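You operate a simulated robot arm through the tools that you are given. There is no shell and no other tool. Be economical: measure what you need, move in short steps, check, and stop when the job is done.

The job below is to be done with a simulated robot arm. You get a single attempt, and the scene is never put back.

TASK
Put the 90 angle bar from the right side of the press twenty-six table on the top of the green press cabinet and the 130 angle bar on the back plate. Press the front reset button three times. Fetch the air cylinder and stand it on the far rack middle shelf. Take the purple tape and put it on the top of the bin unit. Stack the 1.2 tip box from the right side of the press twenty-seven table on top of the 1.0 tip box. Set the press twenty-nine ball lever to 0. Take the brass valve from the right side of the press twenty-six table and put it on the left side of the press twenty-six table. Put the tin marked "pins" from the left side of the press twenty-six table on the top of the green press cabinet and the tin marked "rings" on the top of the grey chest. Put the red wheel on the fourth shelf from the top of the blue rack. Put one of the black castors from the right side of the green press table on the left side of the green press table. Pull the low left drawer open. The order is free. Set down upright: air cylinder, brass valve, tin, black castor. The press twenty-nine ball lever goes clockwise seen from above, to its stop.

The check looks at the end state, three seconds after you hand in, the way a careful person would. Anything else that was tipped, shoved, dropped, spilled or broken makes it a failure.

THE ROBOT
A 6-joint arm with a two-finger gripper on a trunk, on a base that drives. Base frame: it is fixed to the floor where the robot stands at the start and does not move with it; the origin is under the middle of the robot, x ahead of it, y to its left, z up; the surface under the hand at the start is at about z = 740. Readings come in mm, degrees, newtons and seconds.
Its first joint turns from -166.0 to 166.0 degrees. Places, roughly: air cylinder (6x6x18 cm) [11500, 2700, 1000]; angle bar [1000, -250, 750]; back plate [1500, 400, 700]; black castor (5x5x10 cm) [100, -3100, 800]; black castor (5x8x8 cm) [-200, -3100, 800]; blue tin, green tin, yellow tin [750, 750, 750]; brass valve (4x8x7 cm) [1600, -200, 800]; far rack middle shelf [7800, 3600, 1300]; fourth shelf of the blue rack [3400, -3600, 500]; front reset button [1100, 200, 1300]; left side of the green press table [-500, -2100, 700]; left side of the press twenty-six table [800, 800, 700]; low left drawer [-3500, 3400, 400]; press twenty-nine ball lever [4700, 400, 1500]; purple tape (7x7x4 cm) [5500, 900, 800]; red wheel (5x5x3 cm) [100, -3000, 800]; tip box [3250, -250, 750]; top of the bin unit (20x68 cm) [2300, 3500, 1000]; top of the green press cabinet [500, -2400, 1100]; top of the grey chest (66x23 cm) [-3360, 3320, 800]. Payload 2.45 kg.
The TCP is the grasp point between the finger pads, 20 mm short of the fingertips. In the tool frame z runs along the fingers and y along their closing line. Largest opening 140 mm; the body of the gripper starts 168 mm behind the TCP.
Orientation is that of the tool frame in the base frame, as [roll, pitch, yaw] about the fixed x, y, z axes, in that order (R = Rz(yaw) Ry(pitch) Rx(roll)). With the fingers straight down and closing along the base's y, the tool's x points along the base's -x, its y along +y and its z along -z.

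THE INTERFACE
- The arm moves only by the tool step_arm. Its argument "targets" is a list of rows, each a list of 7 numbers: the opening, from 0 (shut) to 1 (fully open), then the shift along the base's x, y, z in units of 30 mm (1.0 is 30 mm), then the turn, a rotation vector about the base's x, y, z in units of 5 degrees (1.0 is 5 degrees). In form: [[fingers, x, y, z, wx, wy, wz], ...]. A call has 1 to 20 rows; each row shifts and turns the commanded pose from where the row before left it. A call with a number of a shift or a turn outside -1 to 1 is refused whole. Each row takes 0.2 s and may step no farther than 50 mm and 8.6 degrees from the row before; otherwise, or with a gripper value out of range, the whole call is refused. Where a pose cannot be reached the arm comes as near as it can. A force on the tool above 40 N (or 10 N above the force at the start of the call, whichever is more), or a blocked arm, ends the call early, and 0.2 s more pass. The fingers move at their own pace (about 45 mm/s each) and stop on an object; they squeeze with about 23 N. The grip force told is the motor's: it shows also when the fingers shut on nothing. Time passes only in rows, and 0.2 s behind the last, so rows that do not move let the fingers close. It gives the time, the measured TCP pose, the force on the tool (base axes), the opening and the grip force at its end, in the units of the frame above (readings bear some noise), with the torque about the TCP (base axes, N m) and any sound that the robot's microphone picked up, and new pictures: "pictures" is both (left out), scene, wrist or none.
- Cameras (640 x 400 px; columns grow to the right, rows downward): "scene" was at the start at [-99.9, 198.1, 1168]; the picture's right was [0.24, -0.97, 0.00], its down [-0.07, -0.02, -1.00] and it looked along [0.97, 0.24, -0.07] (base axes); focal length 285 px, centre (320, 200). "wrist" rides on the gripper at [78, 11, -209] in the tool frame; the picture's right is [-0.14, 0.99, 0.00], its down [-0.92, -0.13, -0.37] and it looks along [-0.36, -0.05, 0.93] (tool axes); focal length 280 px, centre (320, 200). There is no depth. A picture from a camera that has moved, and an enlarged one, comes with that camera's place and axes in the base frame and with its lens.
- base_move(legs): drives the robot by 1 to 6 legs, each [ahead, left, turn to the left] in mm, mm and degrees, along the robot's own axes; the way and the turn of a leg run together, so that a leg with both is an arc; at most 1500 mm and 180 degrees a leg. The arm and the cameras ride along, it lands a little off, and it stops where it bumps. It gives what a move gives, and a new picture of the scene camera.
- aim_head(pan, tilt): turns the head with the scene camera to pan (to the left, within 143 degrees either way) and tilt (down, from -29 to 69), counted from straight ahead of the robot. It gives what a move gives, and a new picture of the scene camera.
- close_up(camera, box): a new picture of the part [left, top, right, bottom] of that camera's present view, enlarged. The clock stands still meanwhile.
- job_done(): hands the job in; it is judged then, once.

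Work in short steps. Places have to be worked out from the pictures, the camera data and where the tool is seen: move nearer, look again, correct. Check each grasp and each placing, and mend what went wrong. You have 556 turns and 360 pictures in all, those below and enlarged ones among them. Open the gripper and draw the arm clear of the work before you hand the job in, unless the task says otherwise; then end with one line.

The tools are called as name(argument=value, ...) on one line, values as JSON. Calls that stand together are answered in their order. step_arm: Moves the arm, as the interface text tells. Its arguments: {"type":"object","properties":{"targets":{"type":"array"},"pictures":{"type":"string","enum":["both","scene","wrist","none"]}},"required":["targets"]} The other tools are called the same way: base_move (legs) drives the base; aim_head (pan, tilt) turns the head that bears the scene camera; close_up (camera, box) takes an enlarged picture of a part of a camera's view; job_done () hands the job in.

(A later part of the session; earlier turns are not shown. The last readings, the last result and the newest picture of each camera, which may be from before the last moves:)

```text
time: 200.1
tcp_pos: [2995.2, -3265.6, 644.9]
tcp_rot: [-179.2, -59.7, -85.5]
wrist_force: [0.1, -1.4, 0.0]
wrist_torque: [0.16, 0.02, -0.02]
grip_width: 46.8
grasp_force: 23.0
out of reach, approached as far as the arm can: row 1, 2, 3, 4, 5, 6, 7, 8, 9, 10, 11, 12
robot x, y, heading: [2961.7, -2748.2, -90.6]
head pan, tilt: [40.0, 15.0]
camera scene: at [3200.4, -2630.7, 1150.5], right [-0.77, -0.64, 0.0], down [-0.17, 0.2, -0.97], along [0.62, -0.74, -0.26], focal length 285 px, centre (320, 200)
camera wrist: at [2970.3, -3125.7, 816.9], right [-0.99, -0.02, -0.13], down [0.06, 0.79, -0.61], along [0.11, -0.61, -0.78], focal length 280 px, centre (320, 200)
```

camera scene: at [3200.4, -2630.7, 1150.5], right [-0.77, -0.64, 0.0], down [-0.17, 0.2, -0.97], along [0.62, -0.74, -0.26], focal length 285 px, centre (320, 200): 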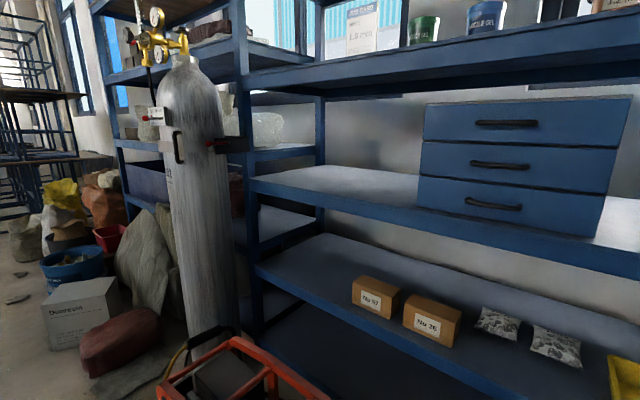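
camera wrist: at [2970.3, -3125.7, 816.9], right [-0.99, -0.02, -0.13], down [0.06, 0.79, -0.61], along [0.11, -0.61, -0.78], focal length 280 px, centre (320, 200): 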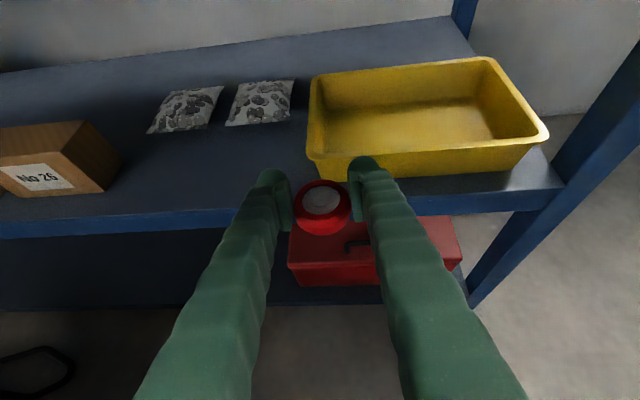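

A wrist joint limits sideways motion, so I turn the base left 16° instead.

base_move(legs=[[30, -30, 16]])

step_arm(targets=[[0, 0, 0, -0.5, 0, 0, 0], [0, 0, 0, -0.5, 0, 0, 0]], pictures="wrist")

```text
time: 201.4
tcp_pos: [3109.6, -3272.3, 645.4]
tcp_rot: [-179.2, -59.7, -69.6]
wrist_force: [1.2, -0.6, -0.1]
wrist_torque: [0.0, 0.03, 0.02]
grip_width: 46.6
grasp_force: 23.1
robot x, y, heading: [2934.3, -2782.8, -74.5]
head pan, tilt: [40.0, 15.0]
camera scene: at [3133.9, -2603.0, 1150.4], right [-0.57, -0.82, 0.0], down [-0.21, 0.15, -0.97], along [0.8, -0.55, -0.26], focal length 285 px, centre (320, 200)
```

scene: 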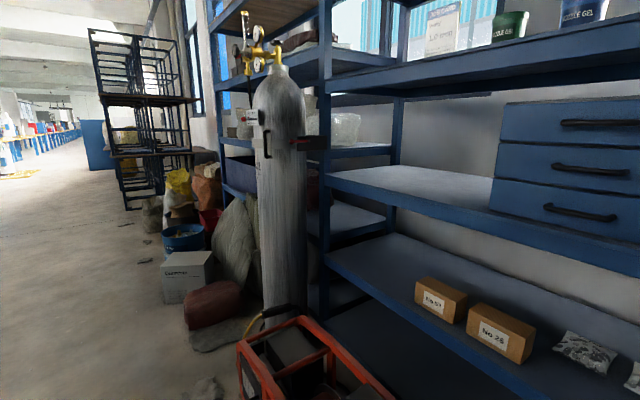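

```text
time: 202.1
tcp_pos: [3108.2, -3271.8, 645.9]
tcp_rot: [-179.2, -59.7, -69.7]
wrist_force: [-0.5, -0.6, -0.7]
wrist_torque: [0.0, 0.01, -0.02]
grip_width: 46.8
grasp_force: 23.1
out of reach, approached as far as the arm can: row 1, 2
robot x, y, heading: [2937.6, -2777.5, -74.5]
head pan, tilt: [40.0, 15.0]
camera wrist: at [3048.6, -3144.4, 817.6], right [-0.95, -0.29, -0.13], down [-0.16, 0.78, -0.61], along [0.27, -0.56, -0.78], focal length 280 px, centre (320, 200)
```

wrist: 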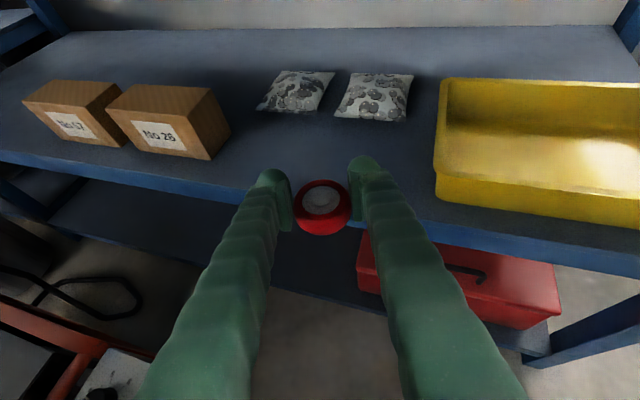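

Position is right between packets, boxes and tray. I extend forward over the shelf while trying to lower.

step_arm(targets=[[0, 0.27, -0.96, 0, 0, 0, 0], [0, 0.27, -0.96, 0, 0, 0, 0], [0, 0.27, -0.96, 0, 0, 0, 0], [0, 0.27, -0.96, -0.3, 0, 0, 0], [0, 0.27, -0.96, -0.6, 0, 0, 0]], pictures="wrist")

```text
time: 203.2
tcp_pos: [3151.0, -3417.8, 624.4]
tcp_rot: [-179.2, -59.6, -69.7]
wrist_force: [0.2, 0.8, -0.6]
wrist_torque: [-0.03, -0.02, 0.03]
grip_width: 46.8
grasp_force: 22.8
out of reach, approached as far as the arm can: row 5
robot x, y, heading: [2938.1, -2781.2, -74.4]
head pan, tilt: [40.0, 15.0]
camera wrist: at [3089.8, -3290.2, 796.8], right [-0.95, -0.29, -0.13], down [-0.16, 0.78, -0.61], along [0.27, -0.56, -0.79], focal length 280 px, centre (320, 200)
```

wrist: 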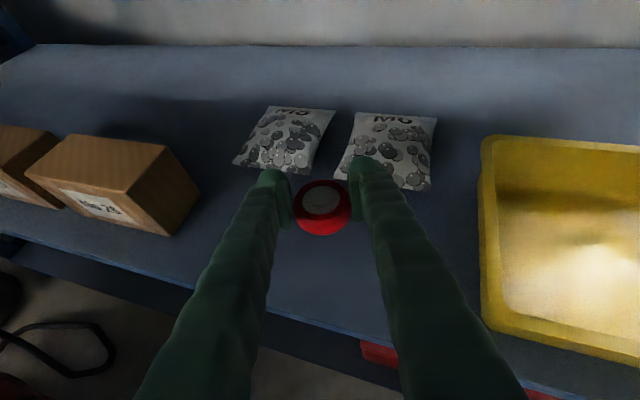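

Lower reach with this tilt needs more extension. I back the base 180 mm and re-extend the arm.

base_move(legs=[[-190, 0, 0]])

step_arm(targets=[[0, 0.27, -0.96, 0, 0, 0, 0], [0, 0.27, -0.96, 0, 0, 0, 0], [0, 0.27, -0.96, 0, 0, 0, 0], [0, 0.27, -0.96, -0.2, 0, 0, 0], [0, 0.27, -0.96, -0.5, 0, 0, 0], [0, 0.27, -0.96, -0.5, 0, 0, 0], [0, 0.27, -0.96, -0.5, 0, 0, 0]], pictures="wrist")

```text
time: 204.8
tcp_pos: [3098.2, -3234.0, 625.1]
tcp_rot: [-179.2, -59.6, -69.7]
wrist_force: [-0.2, -0.1, -0.7]
wrist_torque: [-0.01, -0.03, 0.0]
grip_width: 46.5
grasp_force: 23.1
robot x, y, heading: [2885.9, -2598.6, -74.8]
head pan, tilt: [40.0, 15.0]
camera scene: at [3083.4, -2419.8, 1150.4], right [-0.57, -0.82, 0.0], down [-0.21, 0.15, -0.97], along [0.8, -0.55, -0.26], focal length 285 px, centre (320, 200)
```

scene: 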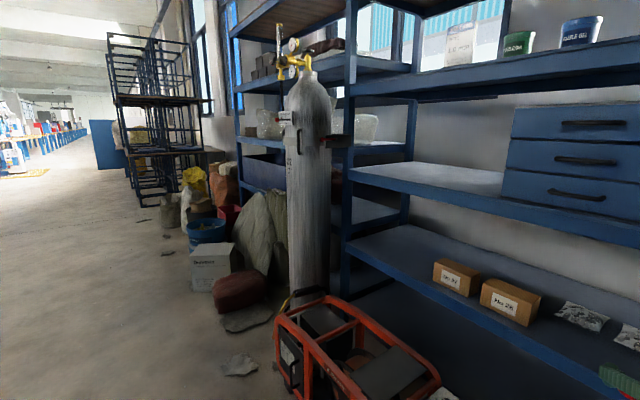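

```text
time: 206.4
tcp_pos: [3156.4, -3435.3, 573.6]
tcp_rot: [-179.2, -59.6, -69.7]
wrist_force: [0.5, 1.0, -1.0]
wrist_torque: [0.0, -0.03, -0.02]
grip_width: 46.5
grasp_force: 23.1
robot x, y, heading: [2888.3, -2596.5, -74.5]
head pan, tilt: [40.0, 15.0]
camera wrist: at [3095.2, -3308.9, 745.7], right [-0.95, -0.29, -0.13], down [-0.16, 0.78, -0.61], along [0.27, -0.56, -0.79], focal length 280 px, centre (320, 200)
```

wrist: 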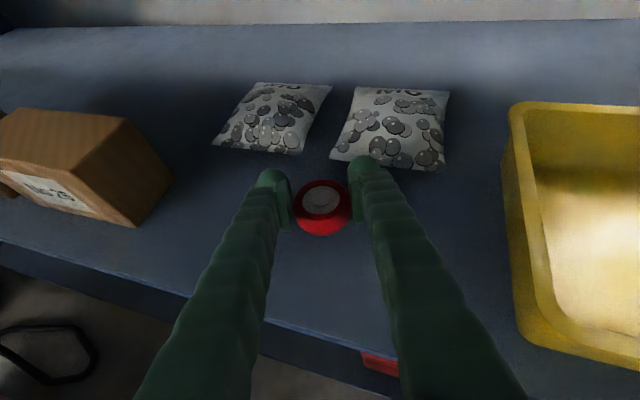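

Clear spot. Lower gently to contact.

step_arm(targets=[[0, 0, -0.3, -0.5, 0, 0, 0], [0, 0, 0, -0.3, 0, 0, 0], [0, 0, 0, -0.2, 0, 0, 0], [0, 0, 0, -0.1, 0, 0, 0], [0, 0, 0, -0.1, 0, 0, 0]], pictures="wrist")

```text
time: 207.0
tcp_pos: [3155.0, -3445.3, 553.9]
tcp_rot: [-179.4, -60.0, -69.6]
wrist_force: [-3.3, 7.4, 21.4]
wrist_torque: [0.04, 0.59, -0.18]
grip_width: 46.9
grasp_force: 22.6
robot x, y, heading: [2886.1, -2594.7, -74.8]
head pan, tilt: [40.0, 15.0]
stopped in row 3: the force on the tool passed its limit at 50 N (the readings are from after the stop); the commanded pose is now the measured one
camera wrist: at [3095.5, -3316.2, 725.2], right [-0.95, -0.29, -0.12], down [-0.16, 0.78, -0.61], along [0.27, -0.56, -0.78], focal length 280 px, centre (320, 200)
```

wrist: 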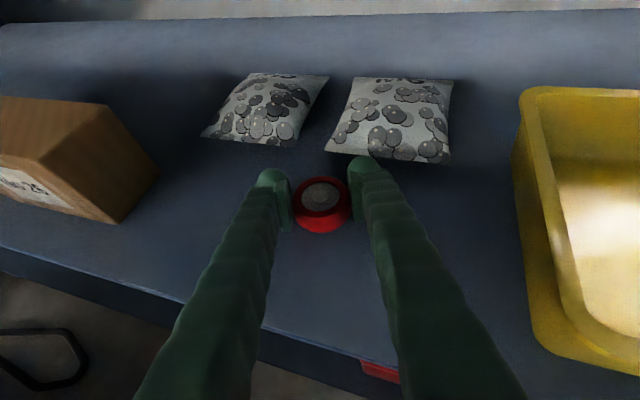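

Contact (shelf z≈525). Release and withdraw back and up.

step_arm(targets=[[0, 0, 0, 0.05, 0, 0, 0], [0.5, 0, 0, 0, 0, 0, 0], [0.5, 0, 0, 0, 0, 0, 0], [0.5, 0, 0, 0.3, 0, 0, 0], [0.5, -0.25, 0.7, 0.5, 0, 0, 0], [0.5, -0.25, 0.8, 0.5, 0, 0, 0], [0.5, -0.25, 0.9, 0.5, 0, 0, 0], [0.5, -0.25, 0.9, 0.3, 0, 0, 0], [0.5, -0.25, 0.9, 0, 0, 0, 0], [0.5, -0.25, 0.9, 0, 0, 0, 0]], pictures="wrist")

```text
time: 209.2
tcp_pos: [3111.6, -3292.1, 616.9]
tcp_rot: [-179.3, -59.8, -69.6]
wrist_force: [-0.1, -0.9, 0.0]
wrist_torque: [-0.01, 0.01, 0.03]
grip_width: 69.8
grasp_force: 0.0
robot x, y, heading: [2888.0, -2593.2, -74.7]
head pan, tilt: [40.0, 15.0]
camera wrist: at [3051.2, -3164.1, 788.7], right [-0.95, -0.29, -0.12], down [-0.16, 0.78, -0.61], along [0.27, -0.56, -0.78], focal length 280 px, centre (320, 200)
```

wrist: 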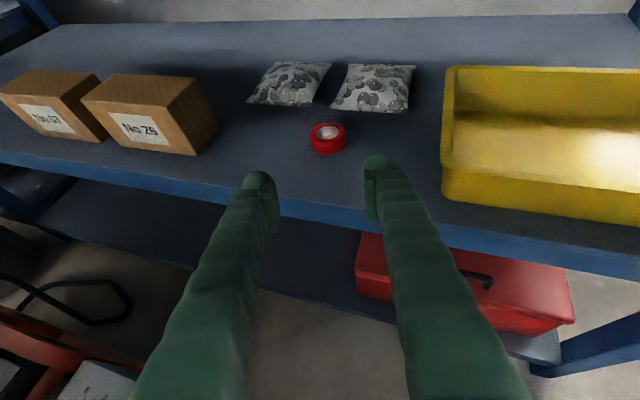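

Red wheel done. I back away from the rack and bring the tool to point down again.

base_move(legs=[[-600, 0, 0]])

step_arm(targets=[[0.5, -0.26, 0.5, 1, 0.937, 0.349, 0], [0.5, -0.26, 0.5, 1, 0.937, 0.349, 0], [0.5, -0.26, 0.5, 1, 0.937, 0.349, 0], [0.5, -0.26, 0.5, 1, 0.937, 0.349, 0], [0.5, -0.26, 0.5, 1, 0.937, 0.349, 0], [0.5, -0.26, 0.5, 1, 0.937, 0.349, 0], [0.5, 0, 0, 1, 0.937, 0.349, 0], [0.5, 0, 0, 1, 0.937, 0.349, 0], [0.5, 0, 0, 1, 0.937, 0.349, 0], [0.5, 0, 0, 1, 0.937, 0.349, 0], [0.5, 0, 0, 1, 0.937, 0.349, 0], [0.5, 0, 0, 1, 0.937, 0.349, 0]], pictures="none")

```text
time: 212.6
tcp_pos: [2953.3, -2715.5, 618.2]
tcp_rot: [-179.3, -59.7, -69.2]
wrist_force: [-0.1, 0.0, 0.4]
wrist_torque: [0.02, 0.0, -0.01]
grip_width: 70.1
grasp_force: 0.0
robot x, y, heading: [2725.2, -2021.7, -74.6]
head pan, tilt: [40.0, 15.0]
camera scene: at [2922.2, -1842.7, 1150.4], right [-0.56, -0.83, 0.0], down [-0.21, 0.15, -0.97], along [0.8, -0.54, -0.26], focal length 285 px, centre (320, 200)
```

scene: 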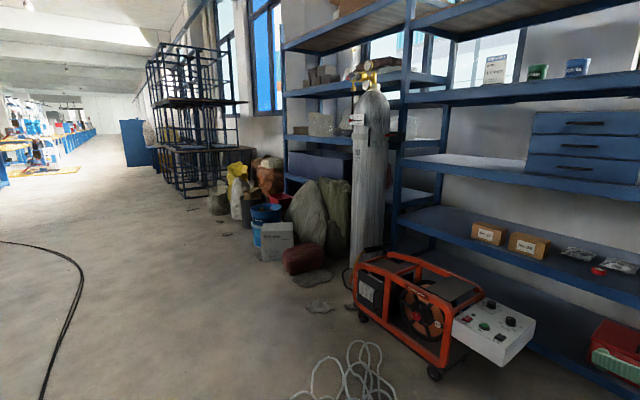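

```text
time: 215.2
tcp_pos: [2880.1, -2630.3, 978.3]
tcp_rot: [-178.9, 0.2, -69.0]
wrist_force: [-0.8, 0.9, -0.6]
wrist_torque: [-0.05, 0.02, -0.02]
grip_width: 70.3
grasp_force: 0.2
out of reach, approached as far as the arm can: row 8, 9, 10, 11, 12
robot x, y, heading: [2724.6, -2017.7, -74.2]
head pan, tilt: [40.0, 15.0]
```

step_arm(targets=[[0.5, -0.09, 0.36, 0.3, 0, 0, 1], [0.5, -0.09, 0.36, 0.3, 0, 0, 1], [0.5, -0.09, 0.36, 0.3, 0, 0, 1], [0.5, -0.09, 0.36, 0.3, 0, 0, 1], [0.5, -0.09, 0.36, 0.3, 0, 0, 1], [0.5, -0.09, 0.36, 0.3, 0, 0, 1], [0.5, -0.09, 0.36, 0.3, 0, 0, 1], [0.5, -0.09, 0.36, 0.3, 0, 0, 1], [0.5, -0.09, 0.36, 0.3, 0, 0, 1], [0.5, -0.09, 0.36, 0.3, 0, 0, 1], [0.5, -0.09, 0.36, 0.3, 0, 0, 1], [0.5, -0.09, 0.36, 0.3, 0, 0, 1], [0.5, -0.09, 0.36, 0.3, 0, 0, 1], [0.5, -0.09, 0.36, 0.3, 0, 0, 1], [0.5, -0.09, 0.36, 0.3, 0, 0, 1], [0.5, -0.09, 0.36, 0.3, 0, 0, 1], [0.5, -0.09, 0.36, 0.3, 0, 0, 1], [0.5, -0.09, 0.36, 0.3, 0, 0, 1]], pictures="none")

step_arm(targets=[[0.5, 0, 0, 0, 0, 0, 1], [0.5, 0, 0, 0, 0, 0, 1], [0.5, 0, 0, 0, 0, 0, 1], [0.5, 0, 0, 0, 0, 0, 1], [0.5, 0, 0, 0, 0, 0, 1], [0.5, 0, 0, 0, 0, 0, 1], [0.5, 0, 0, 0, 0, 0, 1], [0.5, 0, 0, 0, 0, 0, 1], [0.5, 0, 0, 0, 0, 0, 1], [0.5, 0, 0, 0, 0, 0, 1], [0.5, 0, 0, 0, 0, 0, 1], [0.5, 0, 0, 0, 0, 0, 1], [0.5, 0, 0, 0, 0, 0, 1], [0.5, 0, 0, 0, 0, 0, 1], [0.5, 0, 0, 0, 0, 0, 1], [0.5, 0, 0, 0, 0, 0, 1], [0.5, 0, 0, 0, 0, 0, 1], [0.5, 0, 0, 0, 0, 0, 0.5]], pictures="none")

```text
time: 219.0
tcp_pos: [2832.2, -2437.1, 1137.7]
tcp_rot: [-179.2, 0.2, 20.6]
wrist_force: [0.6, -0.2, 0.4]
wrist_torque: [0.01, 0.03, -0.01]
grip_width: 69.9
grasp_force: 0.1
robot x, y, heading: [2726.8, -2020.5, -74.5]
head pan, tilt: [40.0, 15.0]
```

```text
time: 222.8
tcp_pos: [2832.4, -2437.3, 1140.2]
tcp_rot: [-179.1, 0.1, 108.1]
wrist_force: [0.3, 0.4, -0.2]
wrist_torque: [0.0, 0.01, -0.01]
grip_width: 69.9
grasp_force: 0.1
robot x, y, heading: [2727.9, -2022.2, -74.2]
head pan, tilt: [40.0, 15.0]
```

Tool is in its normal stance. I turn to face the table row and approach table 27.

base_move(legs=[[0, 0, 164.4], [900, -450, 0]])

aim_head(pan=0, tilt=18)

```text
time: 234.8
tcp_pos: [3167.4, -674.1, 1140.6]
tcp_rot: [-179.1, 0.2, -86.9]
wrist_force: [0.5, 0.0, 1.0]
wrist_torque: [0.0, 0.0, -0.04]
grip_width: 70.1
grasp_force: 0.0
robot x, y, heading: [3163.6, -1103.4, 90.6]
head pan, tilt: [40.0, 15.0]
camera scene: at [2930.5, -1224.3, 1150.4], right [0.76, 0.65, 0.0], down [0.17, -0.2, -0.97], along [-0.63, 0.73, -0.26], focal length 285 px, centre (320, 200)
```

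scene: 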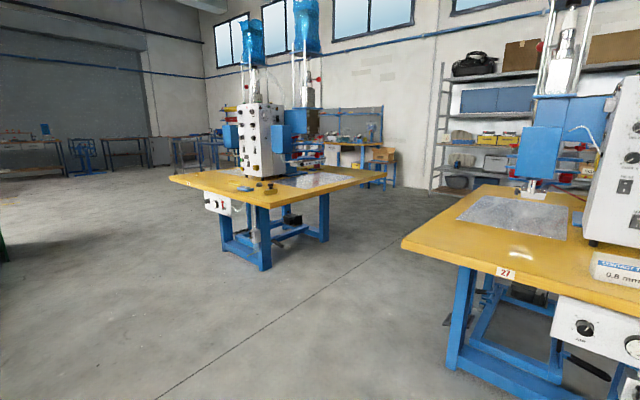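

```text
time: 235.9
tcp_pos: [3168.2, -674.6, 1139.7]
tcp_rot: [-179.1, 0.2, -87.0]
wrist_force: [0.5, 0.6, -0.1]
wrist_torque: [0.01, -0.01, -0.03]
grip_width: 69.9
grasp_force: 0.1
robot x, y, heading: [3162.5, -1103.0, 91.0]
head pan, tilt: [0.0, 18.0]
camera scene: at [2990.1, -1201.8, 1145.5], right [1.0, 0.01, 0.0], down [0.0, -0.31, -0.95], along [-0.01, 0.95, -0.31], focal length 285 px, centre (320, 200)
```

scene: 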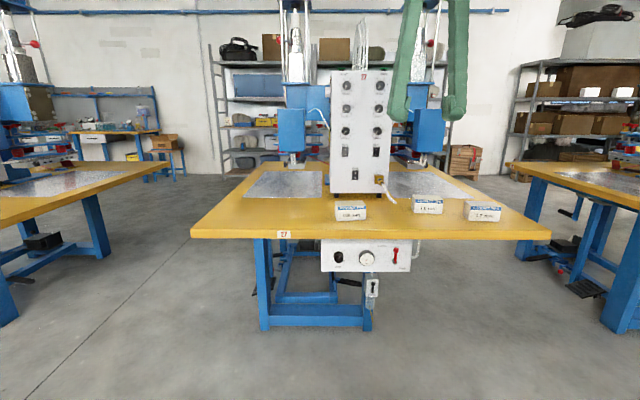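

Three boxes are on table 27. I zoom to read them.

close_up(camera="scene", box=[320, 185, 520, 245])

```text
3.20 times, centred on (420, 215) of scene
camera zoom: at [2990.1, -1201.8, 1145.5], right [1.0, 0.01, 0.0], down [0.0, -0.31, -0.95], along [-0.01, 0.95, -0.31], focal length 912 px, centre (0, 152)
```

zoom: 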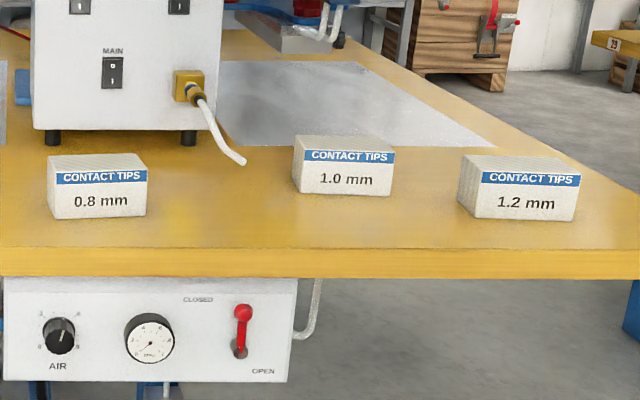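

Boxes: 1.0 near (3411,-126), 1.2 near (3592,-212). I move in closer, in front of them.

base_move(legs=[[320, -360, -1]])

step_arm(targets=[[0.8, 0, 0.3, 0, 0, 0, 0], [0.8, 0, 0.3, 0, 0, 0, 0]], pictures="wrist")

```text
time: 238.8
tcp_pos: [3537.1, -352.5, 1140.3]
tcp_rot: [-179.1, 0.2, -88.0]
wrist_force: [-0.8, 0.1, 0.1]
wrist_torque: [0.02, 0.01, -0.01]
grip_width: 69.8
grasp_force: 0.0
robot x, y, heading: [3523.2, -783.3, 89.4]
head pan, tilt: [0.0, 18.0]
camera scene: at [3348.2, -877.3, 1145.5], right [1.0, -0.01, 0.0], down [0.0, -0.31, -0.95], along [0.01, 0.95, -0.31], focal length 285 px, centre (320, 200)
```

scene: 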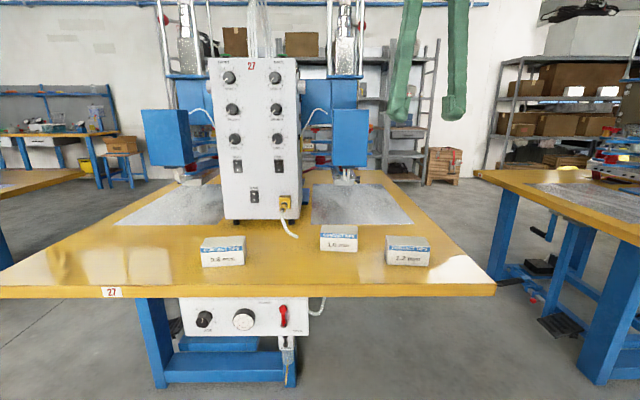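

```text
time: 239.4
tcp_pos: [3536.8, -335.8, 1139.0]
tcp_rot: [-179.1, 0.3, -88.0]
wrist_force: [0.5, -0.8, 0.0]
wrist_torque: [0.01, -0.01, -0.03]
grip_width: 111.9
grasp_force: 0.1
robot x, y, heading: [3524.6, -781.6, 89.7]
head pan, tilt: [0.0, 18.0]
camera wrist: at [3526.5, -414.3, 1346.7], right [-0.99, 0.1, -0.02], down [0.09, 0.92, 0.37], along [0.05, 0.37, -0.93], focal length 280 px, centre (320, 200)
```

wrist: 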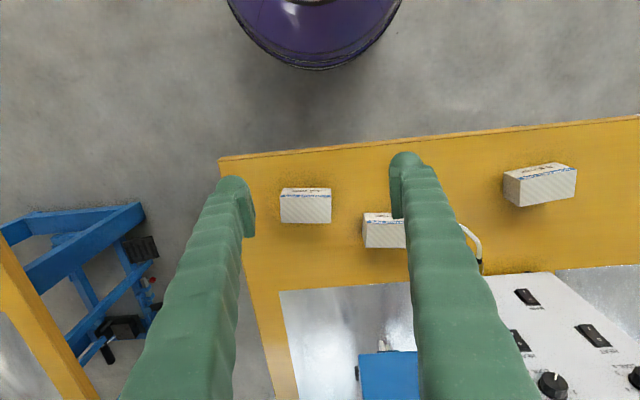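

1.2 box top centre ≈(3588,-179). I turn the hand to close across its depth and hover above.

step_arm(targets=[[0.8, 0.085, 0.262, -0.3, 0, 0, -0.956], [0.8, 0.085, 0.262, -0.3, 0, 0, -0.956], [0.8, 0.085, 0.262, -0.3, 0, 0, -0.956], [0.8, 0.085, 0.262, -0.3, 0, 0, -0.956], [0.8, 0.085, 0.262, -0.3, 0, 0, -0.956], [0.8, 0.085, 0.262, -0.3, 0, 0, -0.956], [0.8, 0.085, 0.262, -0.3, 0, 0, -0.956], [0.8, 0.085, 0.262, -0.3, 0, 0, -0.956], [0.8, 0.085, 0.262, -0.3, 0, 0, -0.956], [0.8, 0.085, 0.262, -0.3, 0, 0, -0.956], [0.8, 0.085, 0.262, -0.3, 0, 0, -0.956], [0.8, 0.085, 0.262, -0.3, 0, 0, -0.956], [0.8, 0.085, 0.262, -0.3, 0, 0, -0.956], [0.8, 0.085, 0.262, -0.3, 0, 0, -0.956], [0.8, 0.085, 0.262, -0.3, 0, 0, -0.956], [0.8, 0.085, 0.262, -0.3, 0, 0, -0.956], [0.8, 0.085, 0.262, -0.3, 0, 0, -0.956], [0.8, 0.085, 0.262, -0.3, 0, 0, -0.956], [0.8, 0.085, 0.262, -0.3, 0, 0, -0.956], [0.8, 0.085, 0.262, -0.3, 0, 0, -0.956]], pictures="wrist")

```text
time: 243.6
tcp_pos: [3588.7, -176.5, 957.6]
tcp_rot: [-179.1, 0.2, 176.3]
wrist_force: [-1.4, 0.0, -0.5]
wrist_torque: [0.01, 0.01, -0.01]
grip_width: 112.0
grasp_force: 0.0
robot x, y, heading: [3523.7, -784.1, 89.6]
head pan, tilt: [0.0, 18.0]
camera wrist: at [3511.9, -157.4, 1166.4], right [0.2, 0.98, -0.02], down [0.91, -0.18, 0.37], along [0.36, -0.09, -0.93], focal length 280 px, centre (320, 200)
```

wrist: 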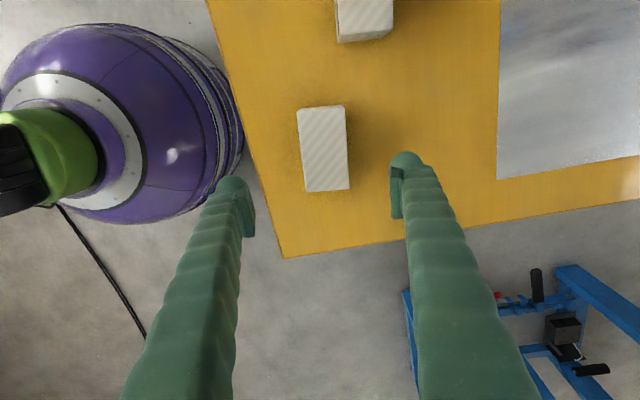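

Slight alignment correction, then down to z≈777 and close.

step_arm(targets=[[0.8, -0.07, 0.08, -1, 0, 0, -0.58], [0.8, 0, 0, -1, 0, 0, 0], [0.8, 0, 0, -1, 0, 0, 0], [0.8, 0, 0, -1, 0, 0, 0], [0.8, 0, 0, -1, 0, 0, 0], [0.8, 0, 0, -1, 0, 0, 0], [0, 0, 0, 0, 0, 0, 0], [0, 0, 0, 0, 0, 0, 0], [0, 0, 0, 0, 0, 0, 0], [0, 0, 0, 0, 0, 0, 0], [0, 0, 0, 0, 0, 0, 0]], pictures="wrist")

```text
time: 246.0
tcp_pos: [3586.4, -175.4, 780.4]
tcp_rot: [-179.1, 0.2, 173.5]
wrist_force: [-0.5, 0.0, 0.2]
wrist_torque: [0.02, 0.02, -0.02]
grip_width: 63.7
grasp_force: 23.1
robot x, y, heading: [3524.2, -779.6, 89.5]
head pan, tilt: [0.0, 18.0]
camera wrist: at [3510.8, -150.9, 987.6], right [0.25, 0.97, -0.02], down [0.9, -0.23, 0.37], along [0.36, -0.11, -0.93], focal length 280 px, centre (320, 200)
```

wrist: 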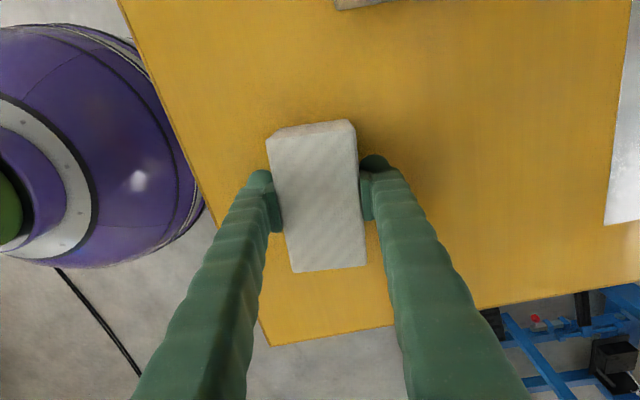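

Gripped (64 mm). Lift and move above the 1.0 box's side to see it.

step_arm(targets=[[0, 0, 0, 1, 0, 0, 0], [0, 0, 0, 1, 0, 0, 0], [0, 0, 0, 1, 0, 0, 0], [0, 0, 0, 1, 0, 0, 0], [0, 0, 0, 1, 0, 0, 0], [0, 0, 0, 1, 0, 0, 0], [0, -0.5, 0.2, 0.5, 0, 0, 0], [0, -0.5, 0.2, 0, 0, 0, 0], [0, -0.5, 0.2, 0, 0, 0, 0], [0, -0.5, 0.2, 0, 0, 0, 0]], pictures="wrist")

```text
time: 248.2
tcp_pos: [3527.1, -150.5, 973.6]
tcp_rot: [-179.1, 0.2, 173.6]
wrist_force: [0.6, 0.1, -1.4]
wrist_torque: [0.03, -0.03, -0.05]
grip_width: 63.8
grasp_force: 22.7
robot x, y, heading: [3518.8, -779.8, 89.7]
head pan, tilt: [0.0, 18.0]
camera wrist: at [3450.8, -126.5, 1182.2], right [0.25, 0.97, -0.02], down [0.9, -0.23, 0.37], along [0.36, -0.11, -0.93], focal length 280 px, centre (320, 200)
```

wrist: 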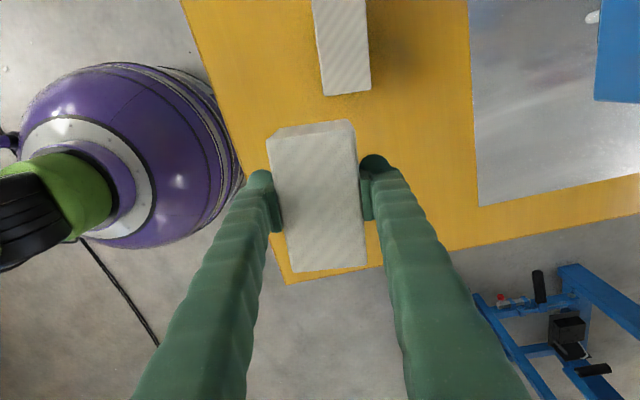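

step_arm(targets=[[0, -1, 0.3, 0, 0, 0, 0], [0, -1, 0.3, 0, 0, 0, 0], [0, -1, 0.3, 0, 0, 0, 0]], pictures="wrist")

close_up(camera="wrist", box=[260, 0, 440, 290])

```text
time: 249.0
tcp_pos: [3436.2, -124.2, 974.4]
tcp_rot: [-179.1, 0.3, 173.4]
wrist_force: [0.4, -0.1, -1.4]
wrist_torque: [0.02, 0.02, 0.01]
grip_width: 63.9
grasp_force: 23.2
robot x, y, heading: [3525.2, -782.3, 89.7]
head pan, tilt: [0.0, 18.0]
camera wrist: at [3359.9, -99.8, 1181.5], right [0.25, 0.97, -0.02], down [0.9, -0.23, 0.37], along [0.36, -0.11, -0.93], focal length 280 px, centre (320, 200)
```

wrist: 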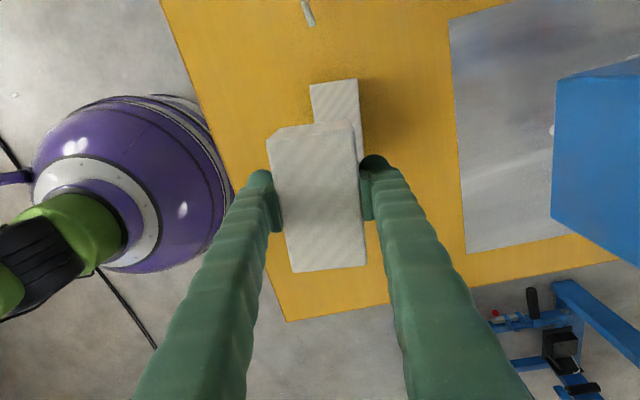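

```text
1.38 times, centred on (350, 145) of wrist
camera zoom: at [3359.9, -99.8, 1181.5], right [0.25, 0.97, -0.02], down [0.9, -0.23, 0.37], along [0.36, -0.11, -0.93], focal length 387 px, centre (279, 276)
```

zoom: 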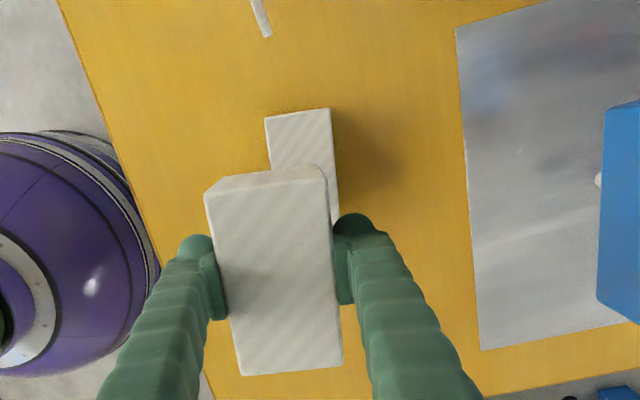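

1.0 box centre computed at (3411,-94), rotated -7.6°. I align above it and descend partway.

step_arm(targets=[[0, -0.84, 1, 0, 0, 0, -0.2], [0, 0, 0, -1, 0, 0, 0], [0, 0, 0, -1, 0, 0, 0], [0, 0, 0, -0.8, 0, 0, 0]])

```text
time: 250.0
tcp_pos: [3411.5, -93.9, 889.9]
tcp_rot: [-179.1, 0.2, 172.5]
wrist_force: [-0.2, -0.3, -2.5]
wrist_torque: [0.01, 0.02, 0.03]
grip_width: 63.6
grasp_force: 22.5
robot x, y, heading: [3520.6, -783.3, 89.8]
head pan, tilt: [0.0, 18.0]
camera scene: at [3348.1, -877.2, 1145.5], right [1.0, -0.01, 0.0], down [0.0, -0.31, -0.95], along [0.01, 0.95, -0.31], focal length 285 px, centre (320, 200)
camera wrist: at [3336.3, -68.2, 1096.7], right [0.27, 0.96, -0.02], down [0.9, -0.24, 0.37], along [0.36, -0.11, -0.93], focal length 280 px, centre (320, 200)
```

scene: 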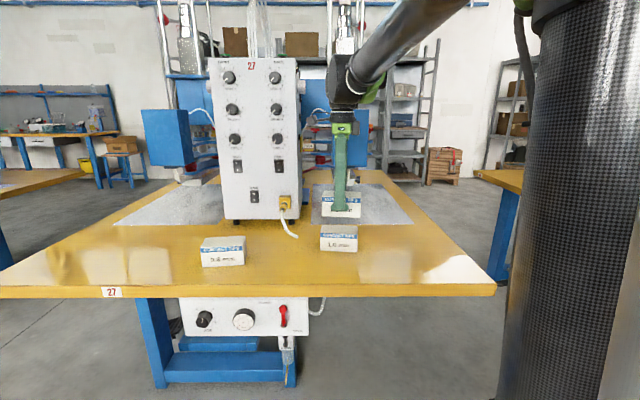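
wrist: 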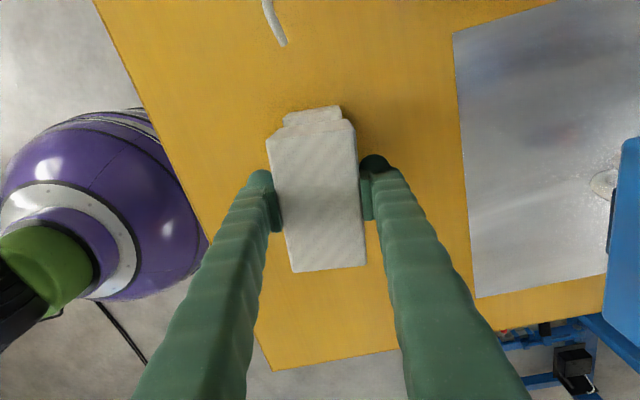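

close_up(camera="scene", box=[300, 180, 380, 260])

```text
5.00 times, centred on (340, 220) of scene
camera zoom: at [3348.1, -877.2, 1145.5], right [1.0, -0.01, 0.0], down [0.0, -0.31, -0.95], along [0.01, 0.95, -0.31], focal length 1425 px, centre (220, 100)
```

zoom: 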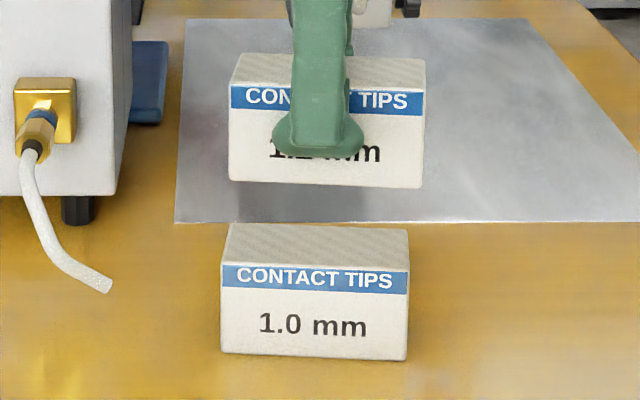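

Alignment is good within about 4 mm. I correct x slightly and lower to contact.

step_arm(targets=[[0, -0.12, 0, -0.9, 0, 0, 0], [0, 0, 0, -0.3, 0, 0, 0], [0, 0, 0, -0.2, 0, 0, 0], [0, 0, 0, -0.1, 0, 0, 0], [0, 0, 0, -0.1, 0, 0, 0], [0, 0, 0, -0.1, 0, 0, 0], [0, 0, 0, -0.1, 0, 0, 0]], pictures="none")

```text
time: 251.6
tcp_pos: [3407.3, -93.6, 837.4]
tcp_rot: [-179.1, 0.3, 172.5]
wrist_force: [0.8, 3.0, 23.7]
wrist_torque: [-0.18, -0.02, -0.24]
grip_width: 64.6
grasp_force: 23.0
robot x, y, heading: [3523.0, -787.6, 89.8]
head pan, tilt: [0.0, 18.0]
```

Contact at z≈837 as expected. Release and rise.

step_arm(targets=[[0, 0, 0, 0.06, 0, 0, 0], [0.55, 0, 0, 0, 0, 0, 0], [0.65, 0, 0, 0, 0, 0, 0], [0.75, 0, 0, 0, 0, 0, 0], [0.75, 0, 0, 0.5, 0, 0, 0], [0.75, 0, 0, 1, 0, 0, 0], [0.75, 0, 0, 1, 0, 0, 0], [0.75, 0, 0, 1, 0, 0, 0], [0.75, 0, 0, 1, 0, 0, 0], [0.75, 0, 0, 1, 0, 0, 0], [0.75, 0, 0, 1, 0, 0, 0], [0.75, 0, 0, 1, 0, 0, 0]], pictures="scene")

close_up(camera="scene", box=[300, 180, 380, 260])

```text
time: 254.2
tcp_pos: [3407.2, -94.9, 1062.4]
tcp_rot: [-179.2, 0.2, 172.5]
wrist_force: [-0.2, -0.5, -0.4]
wrist_torque: [0.0, 0.03, -0.01]
grip_width: 105.1
grasp_force: 0.0
robot x, y, heading: [3524.1, -786.8, 89.4]
head pan, tilt: [0.0, 18.0]
camera scene: at [3348.1, -877.2, 1145.5], right [1.0, -0.01, 0.0], down [0.0, -0.31, -0.95], along [0.01, 0.95, -0.31], focal length 285 px, centre (320, 200)
```

scene: 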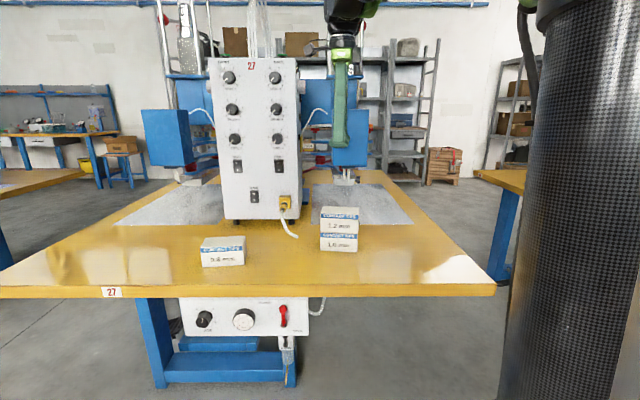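

```text
5.00 times, centred on (340, 220) of scene
camera zoom: at [3348.1, -877.2, 1145.5], right [1.0, -0.01, 0.0], down [0.0, -0.31, -0.95], along [0.01, 0.95, -0.31], focal length 1425 px, centre (220, 100)
```

zoom: 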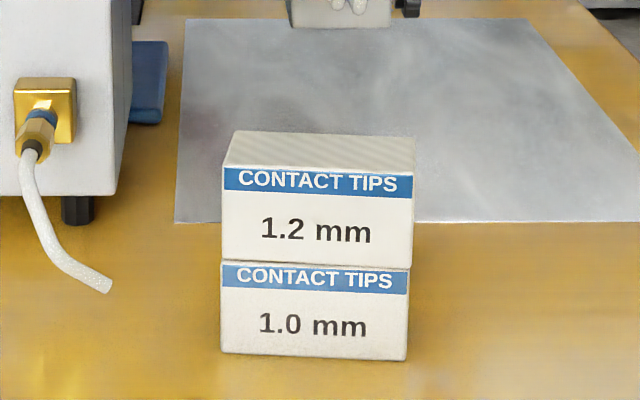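

Stack is neat. Retract to stance, then go look at press 29.

step_arm(targets=[[0.75, 0.2, -0.48, 0.15, 0, 0, 1], [0.75, 0.2, -0.48, 0.15, 0, 0, 1], [0.75, 0.2, -0.48, 0.15, 0, 0, 1], [0.75, 0.2, -0.48, 0.15, 0, 0, 1], [0.75, 0.2, -0.48, 0.15, 0, 0, 1], [0.75, 0.2, -0.48, 0.15, 0, 0, 1], [0.75, 0.2, -0.48, 0.15, 0, 0, 1], [0.75, 0.2, -0.48, 0.15, 0, 0, 1], [0.75, 0.2, -0.48, 0.15, 0, 0, 1], [0.75, 0.2, -0.48, 0.15, 0, 0, 1], [0.75, 0.2, -0.48, 0.15, 0, 0, 1], [0.75, 0.2, -0.48, 0.15, 0, 0, 1], [0.75, 0.2, -0.48, 0.15, 0, 0, 1], [0.75, 0.2, -0.48, 0.15, 0, 0, 1], [0.75, 0.2, -0.48, 0.15, 0, 0, 1], [0.75, 0.2, -0.48, 0.15, 0, 0, 1], [0.75, 0.2, -0.48, 0.15, 0, 0, 1], [0.75, 0.2, -0.48, 0.15, 0, 0, 1], [0.75, 0, 0, 0, 0, 0, 0.5]], pictures="none")

base_move(legs=[[-150, -700, 0]])

aim_head(pan=0, tilt=0)

```text
time: 258.2
tcp_pos: [3517.1, -354.2, 1143.7]
tcp_rot: [-179.2, 0.2, -94.9]
wrist_force: [-0.1, 0.4, -0.9]
wrist_torque: [0.0, 0.03, -0.02]
grip_width: 104.9
grasp_force: 0.0
robot x, y, heading: [3517.7, -782.4, 89.6]
head pan, tilt: [0.0, 18.0]
```

```text
time: 262.0
tcp_pos: [4208.1, -507.8, 1143.3]
tcp_rot: [-179.0, 0.2, -95.4]
wrist_force: [0.9, 0.0, -0.1]
wrist_torque: [0.0, 0.01, -0.01]
grip_width: 105.2
grasp_force: 0.0
robot x, y, heading: [4215.4, -939.2, 89.4]
head pan, tilt: [0.0, 18.0]
camera scene: at [4039.4, -1032.1, 1145.5], right [1.0, -0.01, 0.0], down [0.0, -0.31, -0.95], along [0.01, 0.95, -0.31], focal length 285 px, centre (320, 200)
```

scene: 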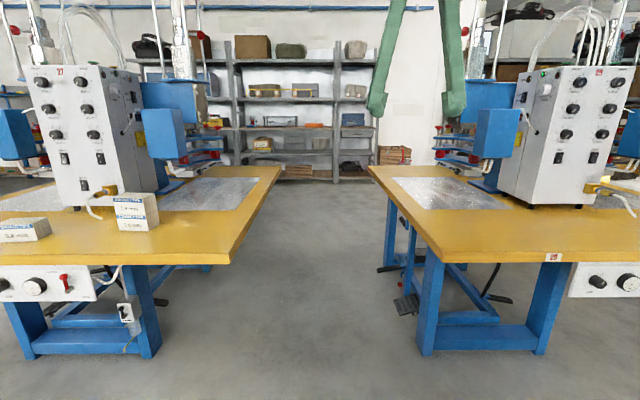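

```text
time: 262.9
tcp_pos: [4209.3, -508.6, 1143.4]
tcp_rot: [-179.1, 0.2, -95.3]
wrist_force: [-0.5, -0.1, 1.3]
wrist_torque: [0.02, 0.0, -0.07]
grip_width: 105.2
grasp_force: 0.1
robot x, y, heading: [4214.4, -934.9, 89.3]
head pan, tilt: [0.0, 0.0]
camera scene: at [4039.4, -1035.4, 1174.5], right [1.0, -0.01, 0.0], down [0.0, 0.0, -1.0], along [0.01, 1.0, 0.0], focal length 285 px, centre (320, 200)
```

scene: 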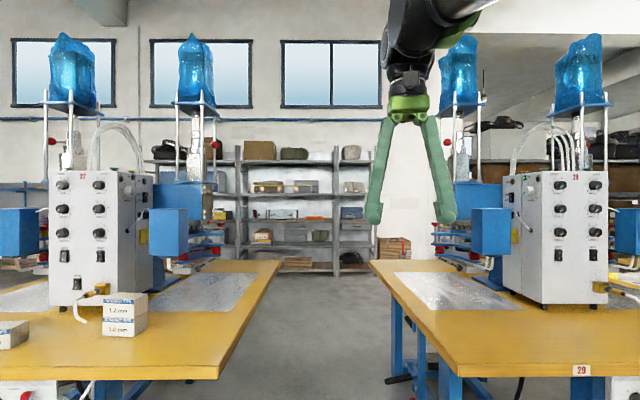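

The red ball near (447,141) fits the lever place. I zoom in.

close_up(camera="scene", box=[425, 90, 505, 215])

```text
3.20 times, centred on (465, 152) of scene
camera zoom: at [4039.4, -1035.4, 1174.5], right [1.0, -0.01, 0.0], down [0.0, 0.0, -1.0], along [0.01, 1.0, 0.0], focal length 912 px, centre (-144, 352)
```

zoom: 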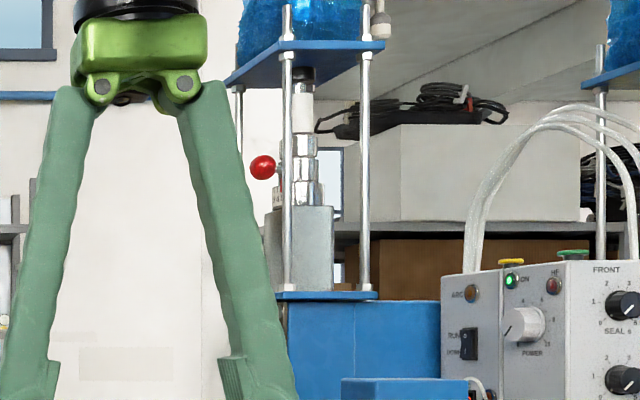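

Ball is on the -x side of its spindle, so clockwise means pushing it toward +y, away from me. I move to stand closer in front of it and zoom in.

base_move(legs=[[0, -420, 0], [180, 0, 0.5]])

aim_head(pan=-12, tilt=-12)

```text
time: 266.5
tcp_pos: [4622.9, -332.4, 1143.5]
tcp_rot: [-179.1, 0.2, -94.5]
wrist_force: [-0.2, 0.4, -0.4]
wrist_torque: [0.02, 0.02, 0.03]
grip_width: 105.2
grasp_force: 0.0
robot x, y, heading: [4633.8, -763.3, 90.3]
head pan, tilt: [0.0, 0.0]
camera scene: at [4459.9, -861.2, 1174.6], right [1.0, 0.0, 0.0], down [0.0, 0.0, -1.0], along [0.0, 1.0, 0.0], focal length 285 px, centre (320, 200)
```

scene: 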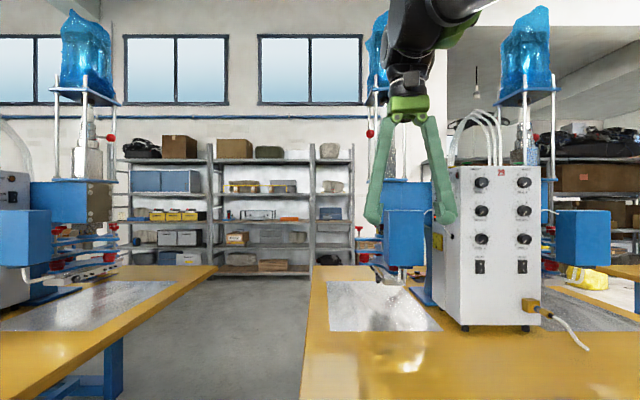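

```text
time: 267.3
tcp_pos: [4622.1, -332.2, 1144.4]
tcp_rot: [-179.2, 0.2, -94.5]
wrist_force: [-0.4, 0.6, 0.4]
wrist_torque: [0.01, -0.01, 0.01]
grip_width: 105.1
grasp_force: 0.1
robot x, y, heading: [4639.0, -760.0, 90.5]
head pan, tilt: [-12.0, -12.0]
camera scene: at [4477.1, -870.0, 1192.7], right [0.98, -0.2, 0.0], down [0.04, 0.2, -0.98], along [0.2, 0.96, 0.21], focal length 285 px, centre (320, 200)
```

scene: 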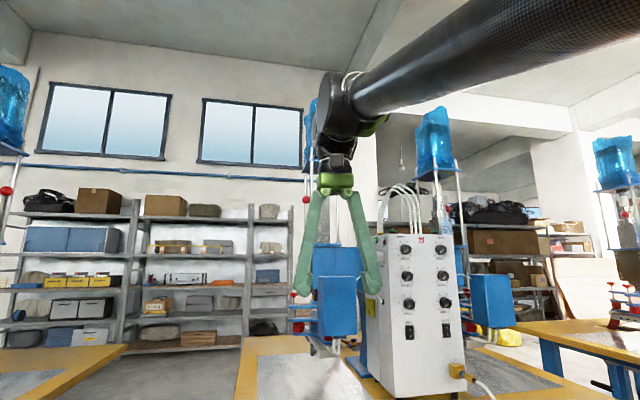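

The arm hides it. I swing the hand to the right and look again.

step_arm(targets=[[0.5, 1, -0.3, 0, 0, 0, -0.5], [0.5, 1, -0.3, 0, 0, 0, -0.5], [0.5, 1, -0.3, 0, 0, 0, -0.5], [0.5, 1, -0.3, 0, 0, 0, -0.5], [0.5, 1, -0.4, 0, 0, 0, -0.5], [0.5, 1, -0.5, 0, 0, 0, -0.5], [0.5, 1, -0.6, 0, 0, 0, -0.5], [0.5, 1, -0.6, 0, 0, 0, -0.5], [0.5, 1, -0.6, 0, 0, 0, -0.5], [0.5, 1, -0.6, 0, 0, 0, -0.5]], pictures="scene")

```text
time: 269.5
tcp_pos: [4924.1, -467.2, 1144.2]
tcp_rot: [-179.1, 0.1, -119.4]
wrist_force: [0.1, 0.3, -0.8]
wrist_torque: [0.02, 0.03, 0.0]
grip_width: 70.4
grasp_force: 0.1
robot x, y, heading: [4631.0, -759.6, 90.2]
head pan, tilt: [-12.0, -12.0]
camera scene: at [4370.1, -975.9, 1147.4], right [-0.26, 0.96, 0.0], down [0.28, 0.08, -0.96], along [-0.92, -0.25, -0.29], focal length 285 px, centre (320, 200)
```

scene: 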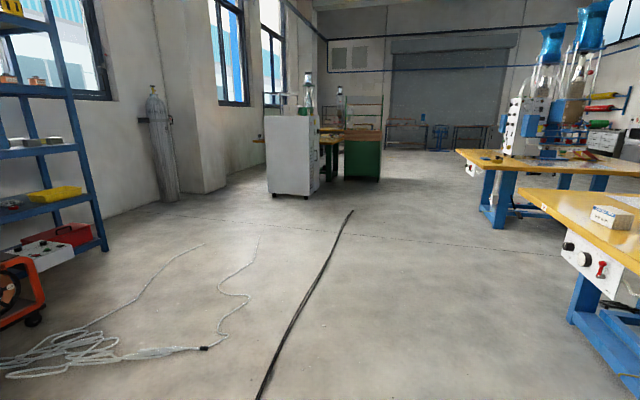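

The elbow nudged the head around; I re-aim it.

aim_head(pan=-10, tilt=-8)

```text
time: 270.1
tcp_pos: [4924.0, -465.4, 1142.8]
tcp_rot: [-179.1, 0.2, -119.5]
wrist_force: [-0.8, -0.5, 0.3]
wrist_torque: [0.0, 0.0, -0.05]
grip_width: 70.2
grasp_force: 0.1
robot x, y, heading: [4634.9, -757.7, 90.2]
head pan, tilt: [-10.0, -8.0]
camera scene: at [4370.0, -975.4, 1147.6], right [-0.26, 0.97, 0.0], down [0.28, 0.07, -0.96], along [-0.92, -0.25, -0.29], focal length 285 px, centre (320, 200)
```

scene: 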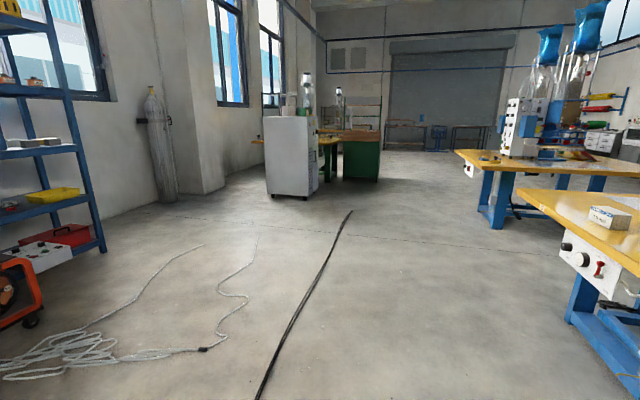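

The head is held by the elbow. I bring the hand back to the middle, lower and forward, which clears the head.

step_arm(targets=[[0.5, -1, 0.5, -0.5, 0, 0, 0.5], [0.5, -1, 0.5, -0.5, 0, 0, 0.5], [0.5, -1, 0.5, -0.5, 0, 0, 0.5], [0.5, -1, 0.5, -0.5, 0, 0, 0.5], [0.5, -1, 0.5, -0.5, 0, 0, 0.5], [0.5, -1, 0.5, -0.5, 0, 0, 0.5], [0.5, -1, 0.5, -0.5, 0, 0, 0.5], [0.5, -1, 0.5, -0.5, 0, 0, 0.5], [0.5, -1, 0.3, -0.5, 0, 0, 0.5], [0.5, -1, 0, -0.5, 0, 0, 0.5]], pictures="none")

aim_head(pan=0, tilt=-8)

```text
time: 272.3
tcp_pos: [4623.4, -337.7, 994.1]
tcp_rot: [-179.1, 0.2, -94.5]
wrist_force: [0.6, 0.4, 0.0]
wrist_torque: [0.01, -0.01, 0.01]
grip_width: 70.1
grasp_force: 0.1
robot x, y, heading: [4634.9, -763.5, 90.1]
head pan, tilt: [-10.0, -8.0]
```

```text
time: 273.1
tcp_pos: [4622.7, -338.3, 993.7]
tcp_rot: [-179.1, 0.2, -94.5]
wrist_force: [-0.4, 0.5, -0.1]
wrist_torque: [0.0, 0.01, -0.03]
grip_width: 70.0
grasp_force: 0.0
robot x, y, heading: [4632.0, -762.0, 90.4]
head pan, tilt: [0.0, -8.0]
camera scene: at [4460.0, -865.5, 1186.9], right [1.0, 0.0, 0.0], down [0.0, 0.14, -0.99], along [0.0, 0.99, 0.14], focal length 285 px, centre (320, 200)
```

scene: 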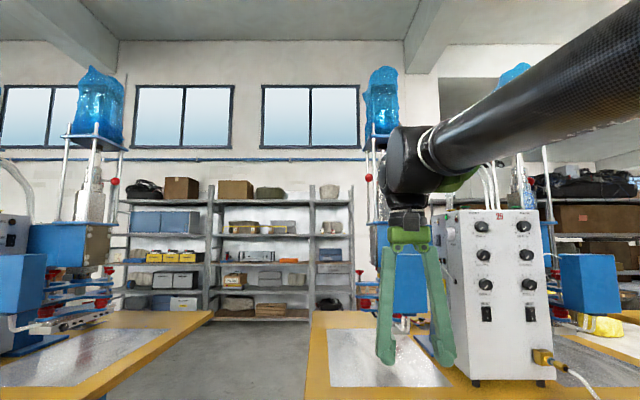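

close_up(camera="scene", box=[345, 125, 425, 255])

close_up(camera="scene", box=[360, 160, 390, 190])

```text
3.08 times, centred on (385, 190) of scene
camera zoom: at [4460.0, -865.5, 1186.9], right [1.0, 0.0, 0.0], down [0.0, 0.14, -0.99], along [0.0, 0.99, 0.14], focal length 877 px, centre (120, 231)
```

zoom: 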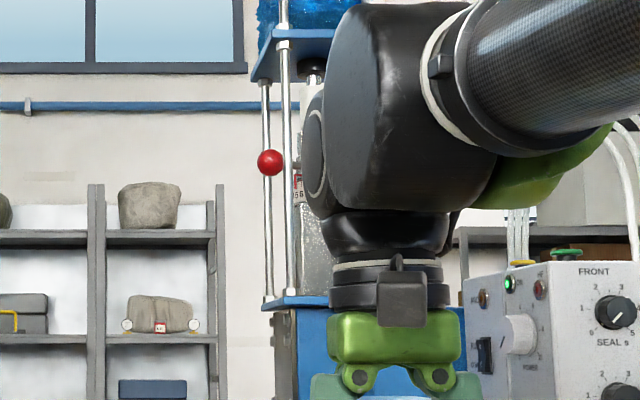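

```text
13.33 times, centred on (375, 175) of scene
camera zoom: at [4460.0, -865.5, 1186.9], right [1.0, 0.0, 0.0], down [0.0, 0.14, -0.99], along [0.0, 0.99, 0.14], focal length 3801 px, centre (-413, 533)
```

zoom: 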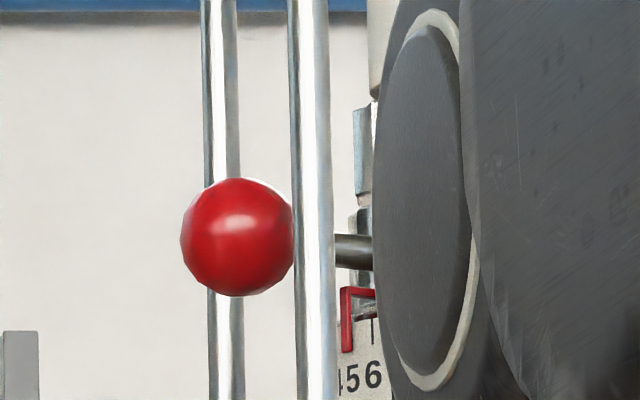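

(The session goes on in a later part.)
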